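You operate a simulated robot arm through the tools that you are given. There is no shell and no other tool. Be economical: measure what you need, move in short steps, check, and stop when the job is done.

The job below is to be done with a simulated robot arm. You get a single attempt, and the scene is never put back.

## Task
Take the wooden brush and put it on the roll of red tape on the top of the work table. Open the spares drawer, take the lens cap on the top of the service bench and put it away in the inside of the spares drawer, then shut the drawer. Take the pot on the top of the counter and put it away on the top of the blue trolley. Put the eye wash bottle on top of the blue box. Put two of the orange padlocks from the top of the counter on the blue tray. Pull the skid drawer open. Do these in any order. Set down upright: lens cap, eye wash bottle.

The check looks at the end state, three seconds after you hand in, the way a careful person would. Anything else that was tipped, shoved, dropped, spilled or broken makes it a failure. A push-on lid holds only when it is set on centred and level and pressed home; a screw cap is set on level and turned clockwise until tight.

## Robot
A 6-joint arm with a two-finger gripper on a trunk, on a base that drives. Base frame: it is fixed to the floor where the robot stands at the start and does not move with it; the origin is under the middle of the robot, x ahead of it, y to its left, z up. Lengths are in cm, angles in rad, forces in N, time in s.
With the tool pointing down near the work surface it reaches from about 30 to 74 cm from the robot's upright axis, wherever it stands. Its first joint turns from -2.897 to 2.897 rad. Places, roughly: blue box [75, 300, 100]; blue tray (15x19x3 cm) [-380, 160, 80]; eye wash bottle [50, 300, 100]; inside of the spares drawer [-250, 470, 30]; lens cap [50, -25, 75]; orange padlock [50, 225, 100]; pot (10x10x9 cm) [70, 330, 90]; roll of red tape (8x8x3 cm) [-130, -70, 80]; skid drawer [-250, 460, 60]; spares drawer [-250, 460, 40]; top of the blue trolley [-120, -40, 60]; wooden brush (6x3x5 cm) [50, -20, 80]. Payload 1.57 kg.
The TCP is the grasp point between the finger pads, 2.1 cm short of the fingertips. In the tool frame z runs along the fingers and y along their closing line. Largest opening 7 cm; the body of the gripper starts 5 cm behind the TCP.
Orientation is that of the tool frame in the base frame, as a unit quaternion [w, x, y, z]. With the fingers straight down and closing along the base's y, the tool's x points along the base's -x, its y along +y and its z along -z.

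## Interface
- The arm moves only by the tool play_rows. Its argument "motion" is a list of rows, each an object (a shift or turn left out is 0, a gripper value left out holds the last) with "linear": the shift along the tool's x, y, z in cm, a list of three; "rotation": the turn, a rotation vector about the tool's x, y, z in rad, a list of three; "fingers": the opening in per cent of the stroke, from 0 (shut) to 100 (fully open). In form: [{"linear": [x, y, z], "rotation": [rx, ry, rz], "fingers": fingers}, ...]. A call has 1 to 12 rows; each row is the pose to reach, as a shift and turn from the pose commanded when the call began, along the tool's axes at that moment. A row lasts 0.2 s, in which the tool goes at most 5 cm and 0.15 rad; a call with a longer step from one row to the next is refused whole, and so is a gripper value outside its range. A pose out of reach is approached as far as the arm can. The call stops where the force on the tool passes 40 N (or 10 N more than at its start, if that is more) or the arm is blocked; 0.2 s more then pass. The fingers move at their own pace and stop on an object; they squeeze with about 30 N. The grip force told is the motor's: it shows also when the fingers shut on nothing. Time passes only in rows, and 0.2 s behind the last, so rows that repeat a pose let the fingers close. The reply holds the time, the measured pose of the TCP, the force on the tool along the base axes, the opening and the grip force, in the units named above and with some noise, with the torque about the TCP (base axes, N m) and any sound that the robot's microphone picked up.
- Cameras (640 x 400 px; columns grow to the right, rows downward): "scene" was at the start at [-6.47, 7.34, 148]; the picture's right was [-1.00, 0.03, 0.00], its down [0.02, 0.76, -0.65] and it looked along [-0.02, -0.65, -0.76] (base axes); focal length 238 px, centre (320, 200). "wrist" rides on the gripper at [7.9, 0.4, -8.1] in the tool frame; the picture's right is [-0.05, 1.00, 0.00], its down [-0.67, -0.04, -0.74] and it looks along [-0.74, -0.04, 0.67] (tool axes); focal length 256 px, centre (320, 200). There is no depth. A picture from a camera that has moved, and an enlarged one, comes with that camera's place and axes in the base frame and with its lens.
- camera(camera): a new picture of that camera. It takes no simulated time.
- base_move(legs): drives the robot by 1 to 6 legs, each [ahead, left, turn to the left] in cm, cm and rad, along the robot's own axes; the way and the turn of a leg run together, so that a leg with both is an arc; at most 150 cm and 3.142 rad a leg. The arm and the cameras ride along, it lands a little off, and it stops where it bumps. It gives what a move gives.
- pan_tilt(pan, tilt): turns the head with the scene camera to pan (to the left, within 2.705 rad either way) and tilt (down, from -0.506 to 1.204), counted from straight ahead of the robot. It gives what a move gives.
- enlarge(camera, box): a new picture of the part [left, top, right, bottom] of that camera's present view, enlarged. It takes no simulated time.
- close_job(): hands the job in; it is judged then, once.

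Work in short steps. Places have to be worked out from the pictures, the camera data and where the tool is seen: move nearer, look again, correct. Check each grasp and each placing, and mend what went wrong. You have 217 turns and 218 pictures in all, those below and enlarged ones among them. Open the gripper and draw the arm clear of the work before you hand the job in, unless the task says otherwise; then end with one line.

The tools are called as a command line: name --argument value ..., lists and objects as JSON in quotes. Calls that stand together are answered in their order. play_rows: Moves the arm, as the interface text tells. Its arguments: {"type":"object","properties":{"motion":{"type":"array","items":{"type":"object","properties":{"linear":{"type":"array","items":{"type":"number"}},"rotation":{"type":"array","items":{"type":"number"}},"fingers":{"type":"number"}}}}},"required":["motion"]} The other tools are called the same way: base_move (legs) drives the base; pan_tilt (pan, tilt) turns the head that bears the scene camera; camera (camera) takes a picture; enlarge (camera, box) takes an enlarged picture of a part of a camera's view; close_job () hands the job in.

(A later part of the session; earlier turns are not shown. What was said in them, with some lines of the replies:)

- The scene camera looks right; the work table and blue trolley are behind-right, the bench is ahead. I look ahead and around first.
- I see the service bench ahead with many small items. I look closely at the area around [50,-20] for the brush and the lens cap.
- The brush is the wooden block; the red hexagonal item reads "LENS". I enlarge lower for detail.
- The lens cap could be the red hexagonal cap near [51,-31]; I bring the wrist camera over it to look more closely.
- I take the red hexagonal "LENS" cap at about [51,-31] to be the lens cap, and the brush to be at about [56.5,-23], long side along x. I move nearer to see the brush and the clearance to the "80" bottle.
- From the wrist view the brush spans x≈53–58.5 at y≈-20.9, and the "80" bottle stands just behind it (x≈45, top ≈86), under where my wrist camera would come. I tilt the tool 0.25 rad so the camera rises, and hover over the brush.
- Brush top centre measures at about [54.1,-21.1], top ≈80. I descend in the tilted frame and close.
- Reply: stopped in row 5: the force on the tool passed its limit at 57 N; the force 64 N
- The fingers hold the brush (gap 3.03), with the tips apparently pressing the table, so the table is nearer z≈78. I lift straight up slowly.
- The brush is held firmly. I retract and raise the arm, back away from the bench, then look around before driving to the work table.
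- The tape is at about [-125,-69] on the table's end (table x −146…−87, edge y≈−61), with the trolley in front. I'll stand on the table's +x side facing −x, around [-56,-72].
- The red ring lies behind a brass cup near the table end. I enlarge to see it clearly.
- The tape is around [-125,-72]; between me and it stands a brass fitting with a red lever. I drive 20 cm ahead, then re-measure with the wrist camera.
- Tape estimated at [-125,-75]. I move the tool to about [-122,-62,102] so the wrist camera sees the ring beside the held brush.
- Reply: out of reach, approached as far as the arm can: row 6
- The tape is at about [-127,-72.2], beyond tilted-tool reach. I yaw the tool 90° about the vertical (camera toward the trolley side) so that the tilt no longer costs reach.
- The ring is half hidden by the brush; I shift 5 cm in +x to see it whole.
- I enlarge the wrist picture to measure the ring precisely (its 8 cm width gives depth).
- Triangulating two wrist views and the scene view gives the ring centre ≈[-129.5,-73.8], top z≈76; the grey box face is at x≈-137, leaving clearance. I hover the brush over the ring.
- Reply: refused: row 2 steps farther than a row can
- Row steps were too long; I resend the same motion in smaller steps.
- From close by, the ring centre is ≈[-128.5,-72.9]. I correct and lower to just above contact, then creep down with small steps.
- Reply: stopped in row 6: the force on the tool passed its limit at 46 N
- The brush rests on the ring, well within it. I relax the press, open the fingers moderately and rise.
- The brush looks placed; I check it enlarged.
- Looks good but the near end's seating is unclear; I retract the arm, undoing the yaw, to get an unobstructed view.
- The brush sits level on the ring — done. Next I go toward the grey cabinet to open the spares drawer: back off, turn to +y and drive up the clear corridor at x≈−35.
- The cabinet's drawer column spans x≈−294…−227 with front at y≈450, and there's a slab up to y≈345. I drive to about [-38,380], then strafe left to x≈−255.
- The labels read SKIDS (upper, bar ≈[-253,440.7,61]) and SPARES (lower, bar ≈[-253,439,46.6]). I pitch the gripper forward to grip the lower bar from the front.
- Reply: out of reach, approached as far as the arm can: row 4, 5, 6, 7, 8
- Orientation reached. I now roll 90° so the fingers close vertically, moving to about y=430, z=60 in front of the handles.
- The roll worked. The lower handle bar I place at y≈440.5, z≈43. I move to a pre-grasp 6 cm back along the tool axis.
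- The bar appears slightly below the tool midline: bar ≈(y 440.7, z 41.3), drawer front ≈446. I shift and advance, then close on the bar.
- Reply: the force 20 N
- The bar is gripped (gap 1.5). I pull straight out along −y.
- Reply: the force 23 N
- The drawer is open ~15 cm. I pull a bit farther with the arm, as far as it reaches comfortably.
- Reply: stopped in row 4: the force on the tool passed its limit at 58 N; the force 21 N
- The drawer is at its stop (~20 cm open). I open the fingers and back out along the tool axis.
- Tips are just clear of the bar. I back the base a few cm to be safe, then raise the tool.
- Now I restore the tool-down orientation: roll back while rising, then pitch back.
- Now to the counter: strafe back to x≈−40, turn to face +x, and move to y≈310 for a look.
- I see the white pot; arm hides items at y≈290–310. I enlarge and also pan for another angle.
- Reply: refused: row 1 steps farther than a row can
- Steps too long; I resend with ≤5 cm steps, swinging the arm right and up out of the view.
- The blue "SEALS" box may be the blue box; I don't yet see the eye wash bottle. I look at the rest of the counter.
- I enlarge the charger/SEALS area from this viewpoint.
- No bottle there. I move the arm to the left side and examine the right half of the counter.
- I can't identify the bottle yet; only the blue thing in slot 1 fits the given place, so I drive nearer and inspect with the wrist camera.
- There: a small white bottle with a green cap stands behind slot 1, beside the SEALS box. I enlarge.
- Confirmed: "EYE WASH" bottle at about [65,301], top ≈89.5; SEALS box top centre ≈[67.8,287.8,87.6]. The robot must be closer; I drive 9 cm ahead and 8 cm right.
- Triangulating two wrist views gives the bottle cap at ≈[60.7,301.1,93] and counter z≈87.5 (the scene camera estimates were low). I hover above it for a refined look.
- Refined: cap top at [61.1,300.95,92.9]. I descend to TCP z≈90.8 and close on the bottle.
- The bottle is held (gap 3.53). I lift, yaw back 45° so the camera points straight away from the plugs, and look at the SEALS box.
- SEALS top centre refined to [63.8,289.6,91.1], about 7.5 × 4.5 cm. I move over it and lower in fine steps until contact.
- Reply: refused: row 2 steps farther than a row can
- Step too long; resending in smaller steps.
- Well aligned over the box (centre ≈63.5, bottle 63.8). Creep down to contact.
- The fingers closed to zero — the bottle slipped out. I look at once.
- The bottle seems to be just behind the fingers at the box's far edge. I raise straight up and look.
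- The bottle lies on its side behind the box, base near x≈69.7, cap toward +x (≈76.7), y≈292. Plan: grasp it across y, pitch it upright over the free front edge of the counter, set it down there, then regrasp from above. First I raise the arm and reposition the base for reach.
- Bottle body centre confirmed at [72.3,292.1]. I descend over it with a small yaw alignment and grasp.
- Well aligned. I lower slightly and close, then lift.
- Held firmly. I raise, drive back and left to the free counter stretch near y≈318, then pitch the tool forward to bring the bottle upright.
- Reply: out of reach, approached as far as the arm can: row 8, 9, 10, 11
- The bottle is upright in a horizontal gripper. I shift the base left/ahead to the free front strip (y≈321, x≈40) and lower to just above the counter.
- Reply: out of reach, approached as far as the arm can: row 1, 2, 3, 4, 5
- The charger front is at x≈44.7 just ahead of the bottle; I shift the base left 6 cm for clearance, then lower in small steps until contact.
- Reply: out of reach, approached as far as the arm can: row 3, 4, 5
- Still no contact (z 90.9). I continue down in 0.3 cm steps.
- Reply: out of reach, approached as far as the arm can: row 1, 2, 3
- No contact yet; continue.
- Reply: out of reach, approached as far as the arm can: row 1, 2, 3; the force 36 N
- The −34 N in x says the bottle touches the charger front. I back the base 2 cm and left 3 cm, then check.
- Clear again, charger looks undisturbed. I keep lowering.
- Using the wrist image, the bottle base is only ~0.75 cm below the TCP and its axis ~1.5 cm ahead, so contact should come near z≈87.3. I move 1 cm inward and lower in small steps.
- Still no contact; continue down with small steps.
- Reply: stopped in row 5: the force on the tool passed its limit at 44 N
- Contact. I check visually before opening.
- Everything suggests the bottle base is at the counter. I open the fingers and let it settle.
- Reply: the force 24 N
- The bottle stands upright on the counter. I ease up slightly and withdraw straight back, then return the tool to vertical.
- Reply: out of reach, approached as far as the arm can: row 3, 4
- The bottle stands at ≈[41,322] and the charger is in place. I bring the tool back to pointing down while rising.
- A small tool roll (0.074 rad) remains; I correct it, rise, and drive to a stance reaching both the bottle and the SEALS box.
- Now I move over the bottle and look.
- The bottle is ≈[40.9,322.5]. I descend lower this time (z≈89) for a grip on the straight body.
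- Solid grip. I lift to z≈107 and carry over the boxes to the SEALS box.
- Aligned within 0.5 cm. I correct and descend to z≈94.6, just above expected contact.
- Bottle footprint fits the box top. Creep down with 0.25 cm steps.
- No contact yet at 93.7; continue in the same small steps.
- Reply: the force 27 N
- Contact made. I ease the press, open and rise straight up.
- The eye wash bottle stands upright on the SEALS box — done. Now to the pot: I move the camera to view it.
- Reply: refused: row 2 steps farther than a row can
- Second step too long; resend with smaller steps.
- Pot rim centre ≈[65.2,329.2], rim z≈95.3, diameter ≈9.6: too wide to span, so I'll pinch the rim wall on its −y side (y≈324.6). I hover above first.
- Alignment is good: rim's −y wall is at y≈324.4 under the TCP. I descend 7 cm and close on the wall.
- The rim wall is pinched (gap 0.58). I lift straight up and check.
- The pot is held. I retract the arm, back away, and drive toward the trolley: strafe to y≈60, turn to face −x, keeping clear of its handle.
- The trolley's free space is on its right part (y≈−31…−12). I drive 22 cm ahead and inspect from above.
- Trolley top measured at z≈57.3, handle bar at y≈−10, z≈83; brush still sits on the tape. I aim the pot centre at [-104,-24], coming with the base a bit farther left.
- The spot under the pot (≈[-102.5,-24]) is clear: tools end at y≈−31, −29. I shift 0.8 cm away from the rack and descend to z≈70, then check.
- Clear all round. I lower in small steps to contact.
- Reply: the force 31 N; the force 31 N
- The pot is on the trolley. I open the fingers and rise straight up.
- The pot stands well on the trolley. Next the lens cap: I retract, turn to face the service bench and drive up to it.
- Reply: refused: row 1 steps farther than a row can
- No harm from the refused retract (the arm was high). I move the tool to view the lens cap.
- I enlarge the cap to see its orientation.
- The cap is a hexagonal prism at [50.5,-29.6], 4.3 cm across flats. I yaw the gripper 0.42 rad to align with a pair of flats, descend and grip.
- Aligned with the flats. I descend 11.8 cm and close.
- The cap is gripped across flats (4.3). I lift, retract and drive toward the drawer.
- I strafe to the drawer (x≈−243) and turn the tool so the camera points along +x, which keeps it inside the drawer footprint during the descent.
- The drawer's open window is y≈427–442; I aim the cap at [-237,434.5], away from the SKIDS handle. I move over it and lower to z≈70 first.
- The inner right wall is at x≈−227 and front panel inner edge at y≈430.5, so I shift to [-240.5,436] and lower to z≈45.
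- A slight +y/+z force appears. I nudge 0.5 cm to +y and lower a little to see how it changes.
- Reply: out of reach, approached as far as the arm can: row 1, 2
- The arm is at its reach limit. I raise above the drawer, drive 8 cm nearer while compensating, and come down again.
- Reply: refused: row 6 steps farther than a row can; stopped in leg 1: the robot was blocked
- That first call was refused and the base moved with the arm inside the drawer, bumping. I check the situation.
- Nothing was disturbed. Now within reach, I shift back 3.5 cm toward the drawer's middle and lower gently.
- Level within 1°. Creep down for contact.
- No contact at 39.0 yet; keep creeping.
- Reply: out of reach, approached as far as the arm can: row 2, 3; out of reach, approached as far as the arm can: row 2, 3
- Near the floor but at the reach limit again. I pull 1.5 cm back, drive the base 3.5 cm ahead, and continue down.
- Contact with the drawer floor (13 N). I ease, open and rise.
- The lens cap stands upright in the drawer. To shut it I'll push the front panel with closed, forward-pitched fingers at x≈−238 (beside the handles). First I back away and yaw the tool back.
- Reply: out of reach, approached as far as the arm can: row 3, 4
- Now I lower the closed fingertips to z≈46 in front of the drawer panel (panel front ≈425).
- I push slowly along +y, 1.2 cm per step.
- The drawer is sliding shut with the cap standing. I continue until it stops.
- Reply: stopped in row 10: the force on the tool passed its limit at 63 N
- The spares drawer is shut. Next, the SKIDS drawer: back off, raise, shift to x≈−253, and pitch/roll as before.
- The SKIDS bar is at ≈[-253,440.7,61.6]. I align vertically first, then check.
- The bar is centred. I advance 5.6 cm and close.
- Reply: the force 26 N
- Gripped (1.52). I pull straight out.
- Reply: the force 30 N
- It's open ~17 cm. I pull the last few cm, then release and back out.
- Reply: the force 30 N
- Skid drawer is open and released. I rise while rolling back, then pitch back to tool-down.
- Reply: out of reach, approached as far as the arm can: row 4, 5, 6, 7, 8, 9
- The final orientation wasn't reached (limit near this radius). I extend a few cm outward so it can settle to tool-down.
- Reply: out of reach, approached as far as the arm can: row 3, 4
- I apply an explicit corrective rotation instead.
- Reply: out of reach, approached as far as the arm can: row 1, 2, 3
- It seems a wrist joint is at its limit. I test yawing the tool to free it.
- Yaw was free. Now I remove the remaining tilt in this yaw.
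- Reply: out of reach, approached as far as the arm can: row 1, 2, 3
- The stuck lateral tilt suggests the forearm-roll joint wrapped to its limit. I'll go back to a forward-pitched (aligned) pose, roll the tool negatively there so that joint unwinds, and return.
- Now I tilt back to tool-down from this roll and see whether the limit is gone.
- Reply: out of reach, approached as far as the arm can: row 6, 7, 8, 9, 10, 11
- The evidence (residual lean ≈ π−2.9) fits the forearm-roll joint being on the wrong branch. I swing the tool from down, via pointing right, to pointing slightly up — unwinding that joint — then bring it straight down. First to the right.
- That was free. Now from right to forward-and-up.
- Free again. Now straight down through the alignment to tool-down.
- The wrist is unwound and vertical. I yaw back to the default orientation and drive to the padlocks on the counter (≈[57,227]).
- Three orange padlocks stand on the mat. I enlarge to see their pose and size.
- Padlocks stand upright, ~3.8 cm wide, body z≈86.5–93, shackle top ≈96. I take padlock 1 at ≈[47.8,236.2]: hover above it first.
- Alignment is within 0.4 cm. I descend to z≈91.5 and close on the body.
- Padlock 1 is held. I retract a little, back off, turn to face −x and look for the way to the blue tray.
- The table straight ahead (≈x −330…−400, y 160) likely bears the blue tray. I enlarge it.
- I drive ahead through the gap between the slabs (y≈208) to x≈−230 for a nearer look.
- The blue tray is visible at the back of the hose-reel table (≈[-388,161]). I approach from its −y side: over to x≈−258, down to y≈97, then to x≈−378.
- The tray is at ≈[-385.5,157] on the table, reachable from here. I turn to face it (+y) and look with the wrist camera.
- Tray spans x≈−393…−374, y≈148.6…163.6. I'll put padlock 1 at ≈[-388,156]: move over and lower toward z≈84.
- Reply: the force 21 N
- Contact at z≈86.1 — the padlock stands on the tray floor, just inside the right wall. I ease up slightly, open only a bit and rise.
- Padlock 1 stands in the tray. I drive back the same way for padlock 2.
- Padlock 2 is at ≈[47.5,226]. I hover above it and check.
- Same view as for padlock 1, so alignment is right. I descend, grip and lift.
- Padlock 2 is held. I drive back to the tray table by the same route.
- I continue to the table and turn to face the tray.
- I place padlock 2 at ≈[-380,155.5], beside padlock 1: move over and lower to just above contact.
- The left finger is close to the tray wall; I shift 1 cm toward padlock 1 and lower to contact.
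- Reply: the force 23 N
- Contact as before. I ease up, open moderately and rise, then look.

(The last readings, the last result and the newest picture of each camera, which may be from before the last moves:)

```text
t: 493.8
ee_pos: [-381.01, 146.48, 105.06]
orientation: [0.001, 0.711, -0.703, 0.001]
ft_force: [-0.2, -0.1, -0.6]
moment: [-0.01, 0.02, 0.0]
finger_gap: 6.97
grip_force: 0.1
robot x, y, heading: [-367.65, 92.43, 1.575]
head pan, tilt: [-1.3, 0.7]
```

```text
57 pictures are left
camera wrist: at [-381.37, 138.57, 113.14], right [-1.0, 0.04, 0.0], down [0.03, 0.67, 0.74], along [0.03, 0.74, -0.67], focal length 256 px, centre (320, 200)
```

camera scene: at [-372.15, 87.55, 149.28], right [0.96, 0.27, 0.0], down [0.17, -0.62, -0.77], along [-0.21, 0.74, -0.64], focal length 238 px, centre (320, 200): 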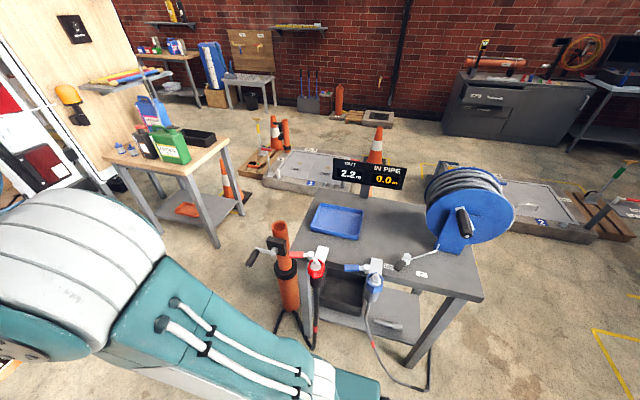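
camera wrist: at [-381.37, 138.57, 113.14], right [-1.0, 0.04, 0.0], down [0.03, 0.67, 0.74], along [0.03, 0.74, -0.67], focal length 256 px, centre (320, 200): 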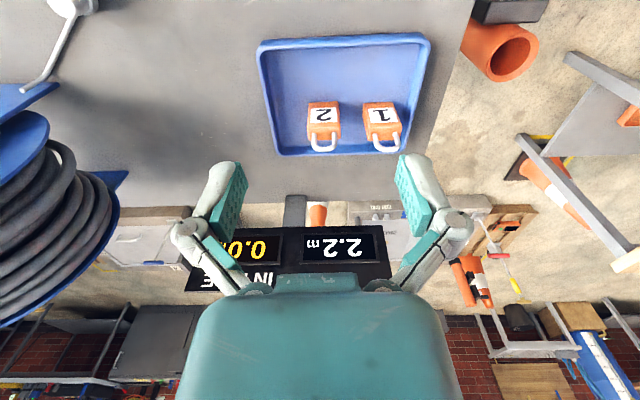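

Both padlocks stand in the tray. I back away from the table and check the drawers and the other results from afar.

base_move --legs '[[-30, 0, 0]]'

pan_tilt --pan -0.35 --tilt 0.3

camera --camera "scene"

pan_tilt --pan -1.15 --tilt 0.2

enlarge --camera "scene" --box '[260, 150, 420, 250]'

```text
t: 495.9
ee_pos: [-380.93, 116.38, 105.01]
orientation: [0.001, 0.711, -0.703, 0.002]
ft_force: [-0.2, -0.3, -0.3]
moment: [0.03, 0.01, -0.05]
finger_gap: 7.0
grip_force: 0.1
robot x, y, heading: [-367.49, 62.36, 1.575]
head pan, tilt: [-1.3, 0.7]
```

```text
t: 497.1
ee_pos: [-380.9, 116.36, 105.06]
orientation: [0.0, 0.711, -0.704, 0.001]
ft_force: [-0.9, 0.0, 0.0]
moment: [0.0, 0.03, 0.0]
finger_gap: 7.03
grip_force: 0.1
robot x, y, heading: [-367.42, 62.8, 1.573]
head pan, tilt: [-0.351, 0.3]
```

```text
56 pictures are left
camera scene: at [-380.05, 65.22, 152.87], right [0.94, -0.34, 0.0], down [-0.1, -0.28, -0.95], along [0.33, 0.9, -0.3], focal length 238 px, centre (320, 200)
```

scene: 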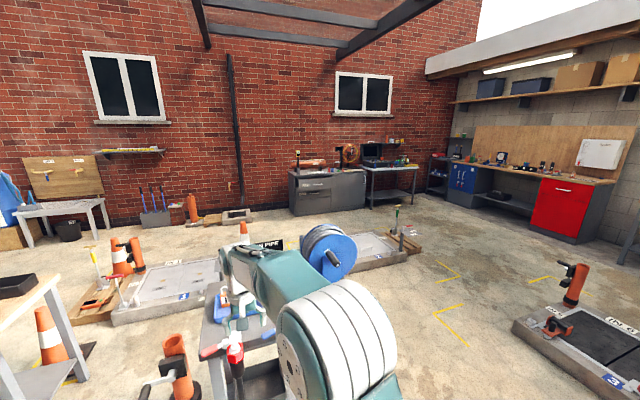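

```text
t: 498.2
ee_pos: [-380.85, 116.35, 105.08]
orientation: [0.0, 0.711, -0.703, 0.001]
ft_force: [0.4, 0.0, -0.8]
moment: [-0.01, -0.01, 0.01]
finger_gap: 7.04
grip_force: 0.1
robot x, y, heading: [-367.51, 62.44, 1.574]
head pan, tilt: [-1.15, 0.201]
```

```text
4.00 times, centred on (340, 200) of scene
camera zoom: at [-374.75, 60.28, 153.82], right [0.41, -0.91, 0.0], down [-0.18, -0.08, -0.98], along [0.89, 0.4, -0.2], focal length 954 px, centre (240, 200)
```

zoom: 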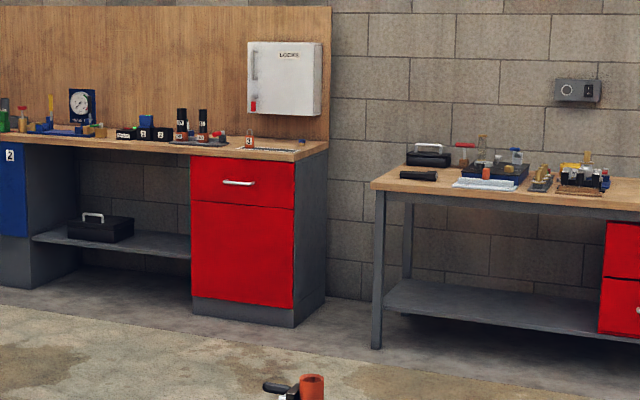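

I zoom on the grey cabinet to confirm the skid drawer is open and the spares drawer shut.

pan_tilt --pan -0.35 --tilt 0.3

enlarge --camera "scene" --box '[270, 140, 390, 220]'

```text
t: 499.4
ee_pos: [-380.8, 116.35, 105.04]
orientation: [0.001, 0.711, -0.703, 0.001]
ft_force: [0.2, -0.7, 0.2]
moment: [0.0, -0.02, -0.03]
finger_gap: 7.0
grip_force: 0.0
robot x, y, heading: [-367.5, 62.32, 1.575]
head pan, tilt: [-0.351, 0.3]
```

```text
5.00 times, centred on (330, 180) of scene
camera zoom: at [-380.05, 65.22, 152.88], right [0.94, -0.34, 0.0], down [-0.1, -0.28, -0.96], along [0.33, 0.9, -0.3], focal length 1192 px, centre (270, 300)
```

zoom: 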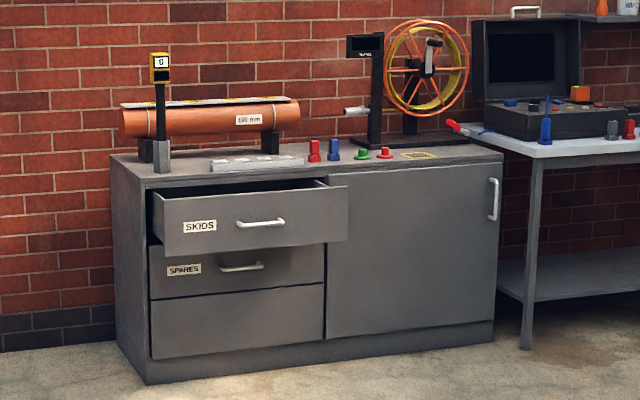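

The skid drawer is open and the spares drawer shut. All the placings are confirmed by picture except the lens cap after the drawer was closed. The gripper is open and the arm is clear, so I hand in.

close_job

```text
The job is handed in.
```

I did every part of the job and handed it in: brush on the red tape, lens cap in the shut spares drawer, pot on the blue trolley, eye wash bottle upright on the blue SEALS box, padlocks 1 and 2 on the blue tray, and the skid drawer open. I could not see the lens cap again after shutting its drawer. The eye wash bottle fell over behind the box once before I stood it up and placed it.
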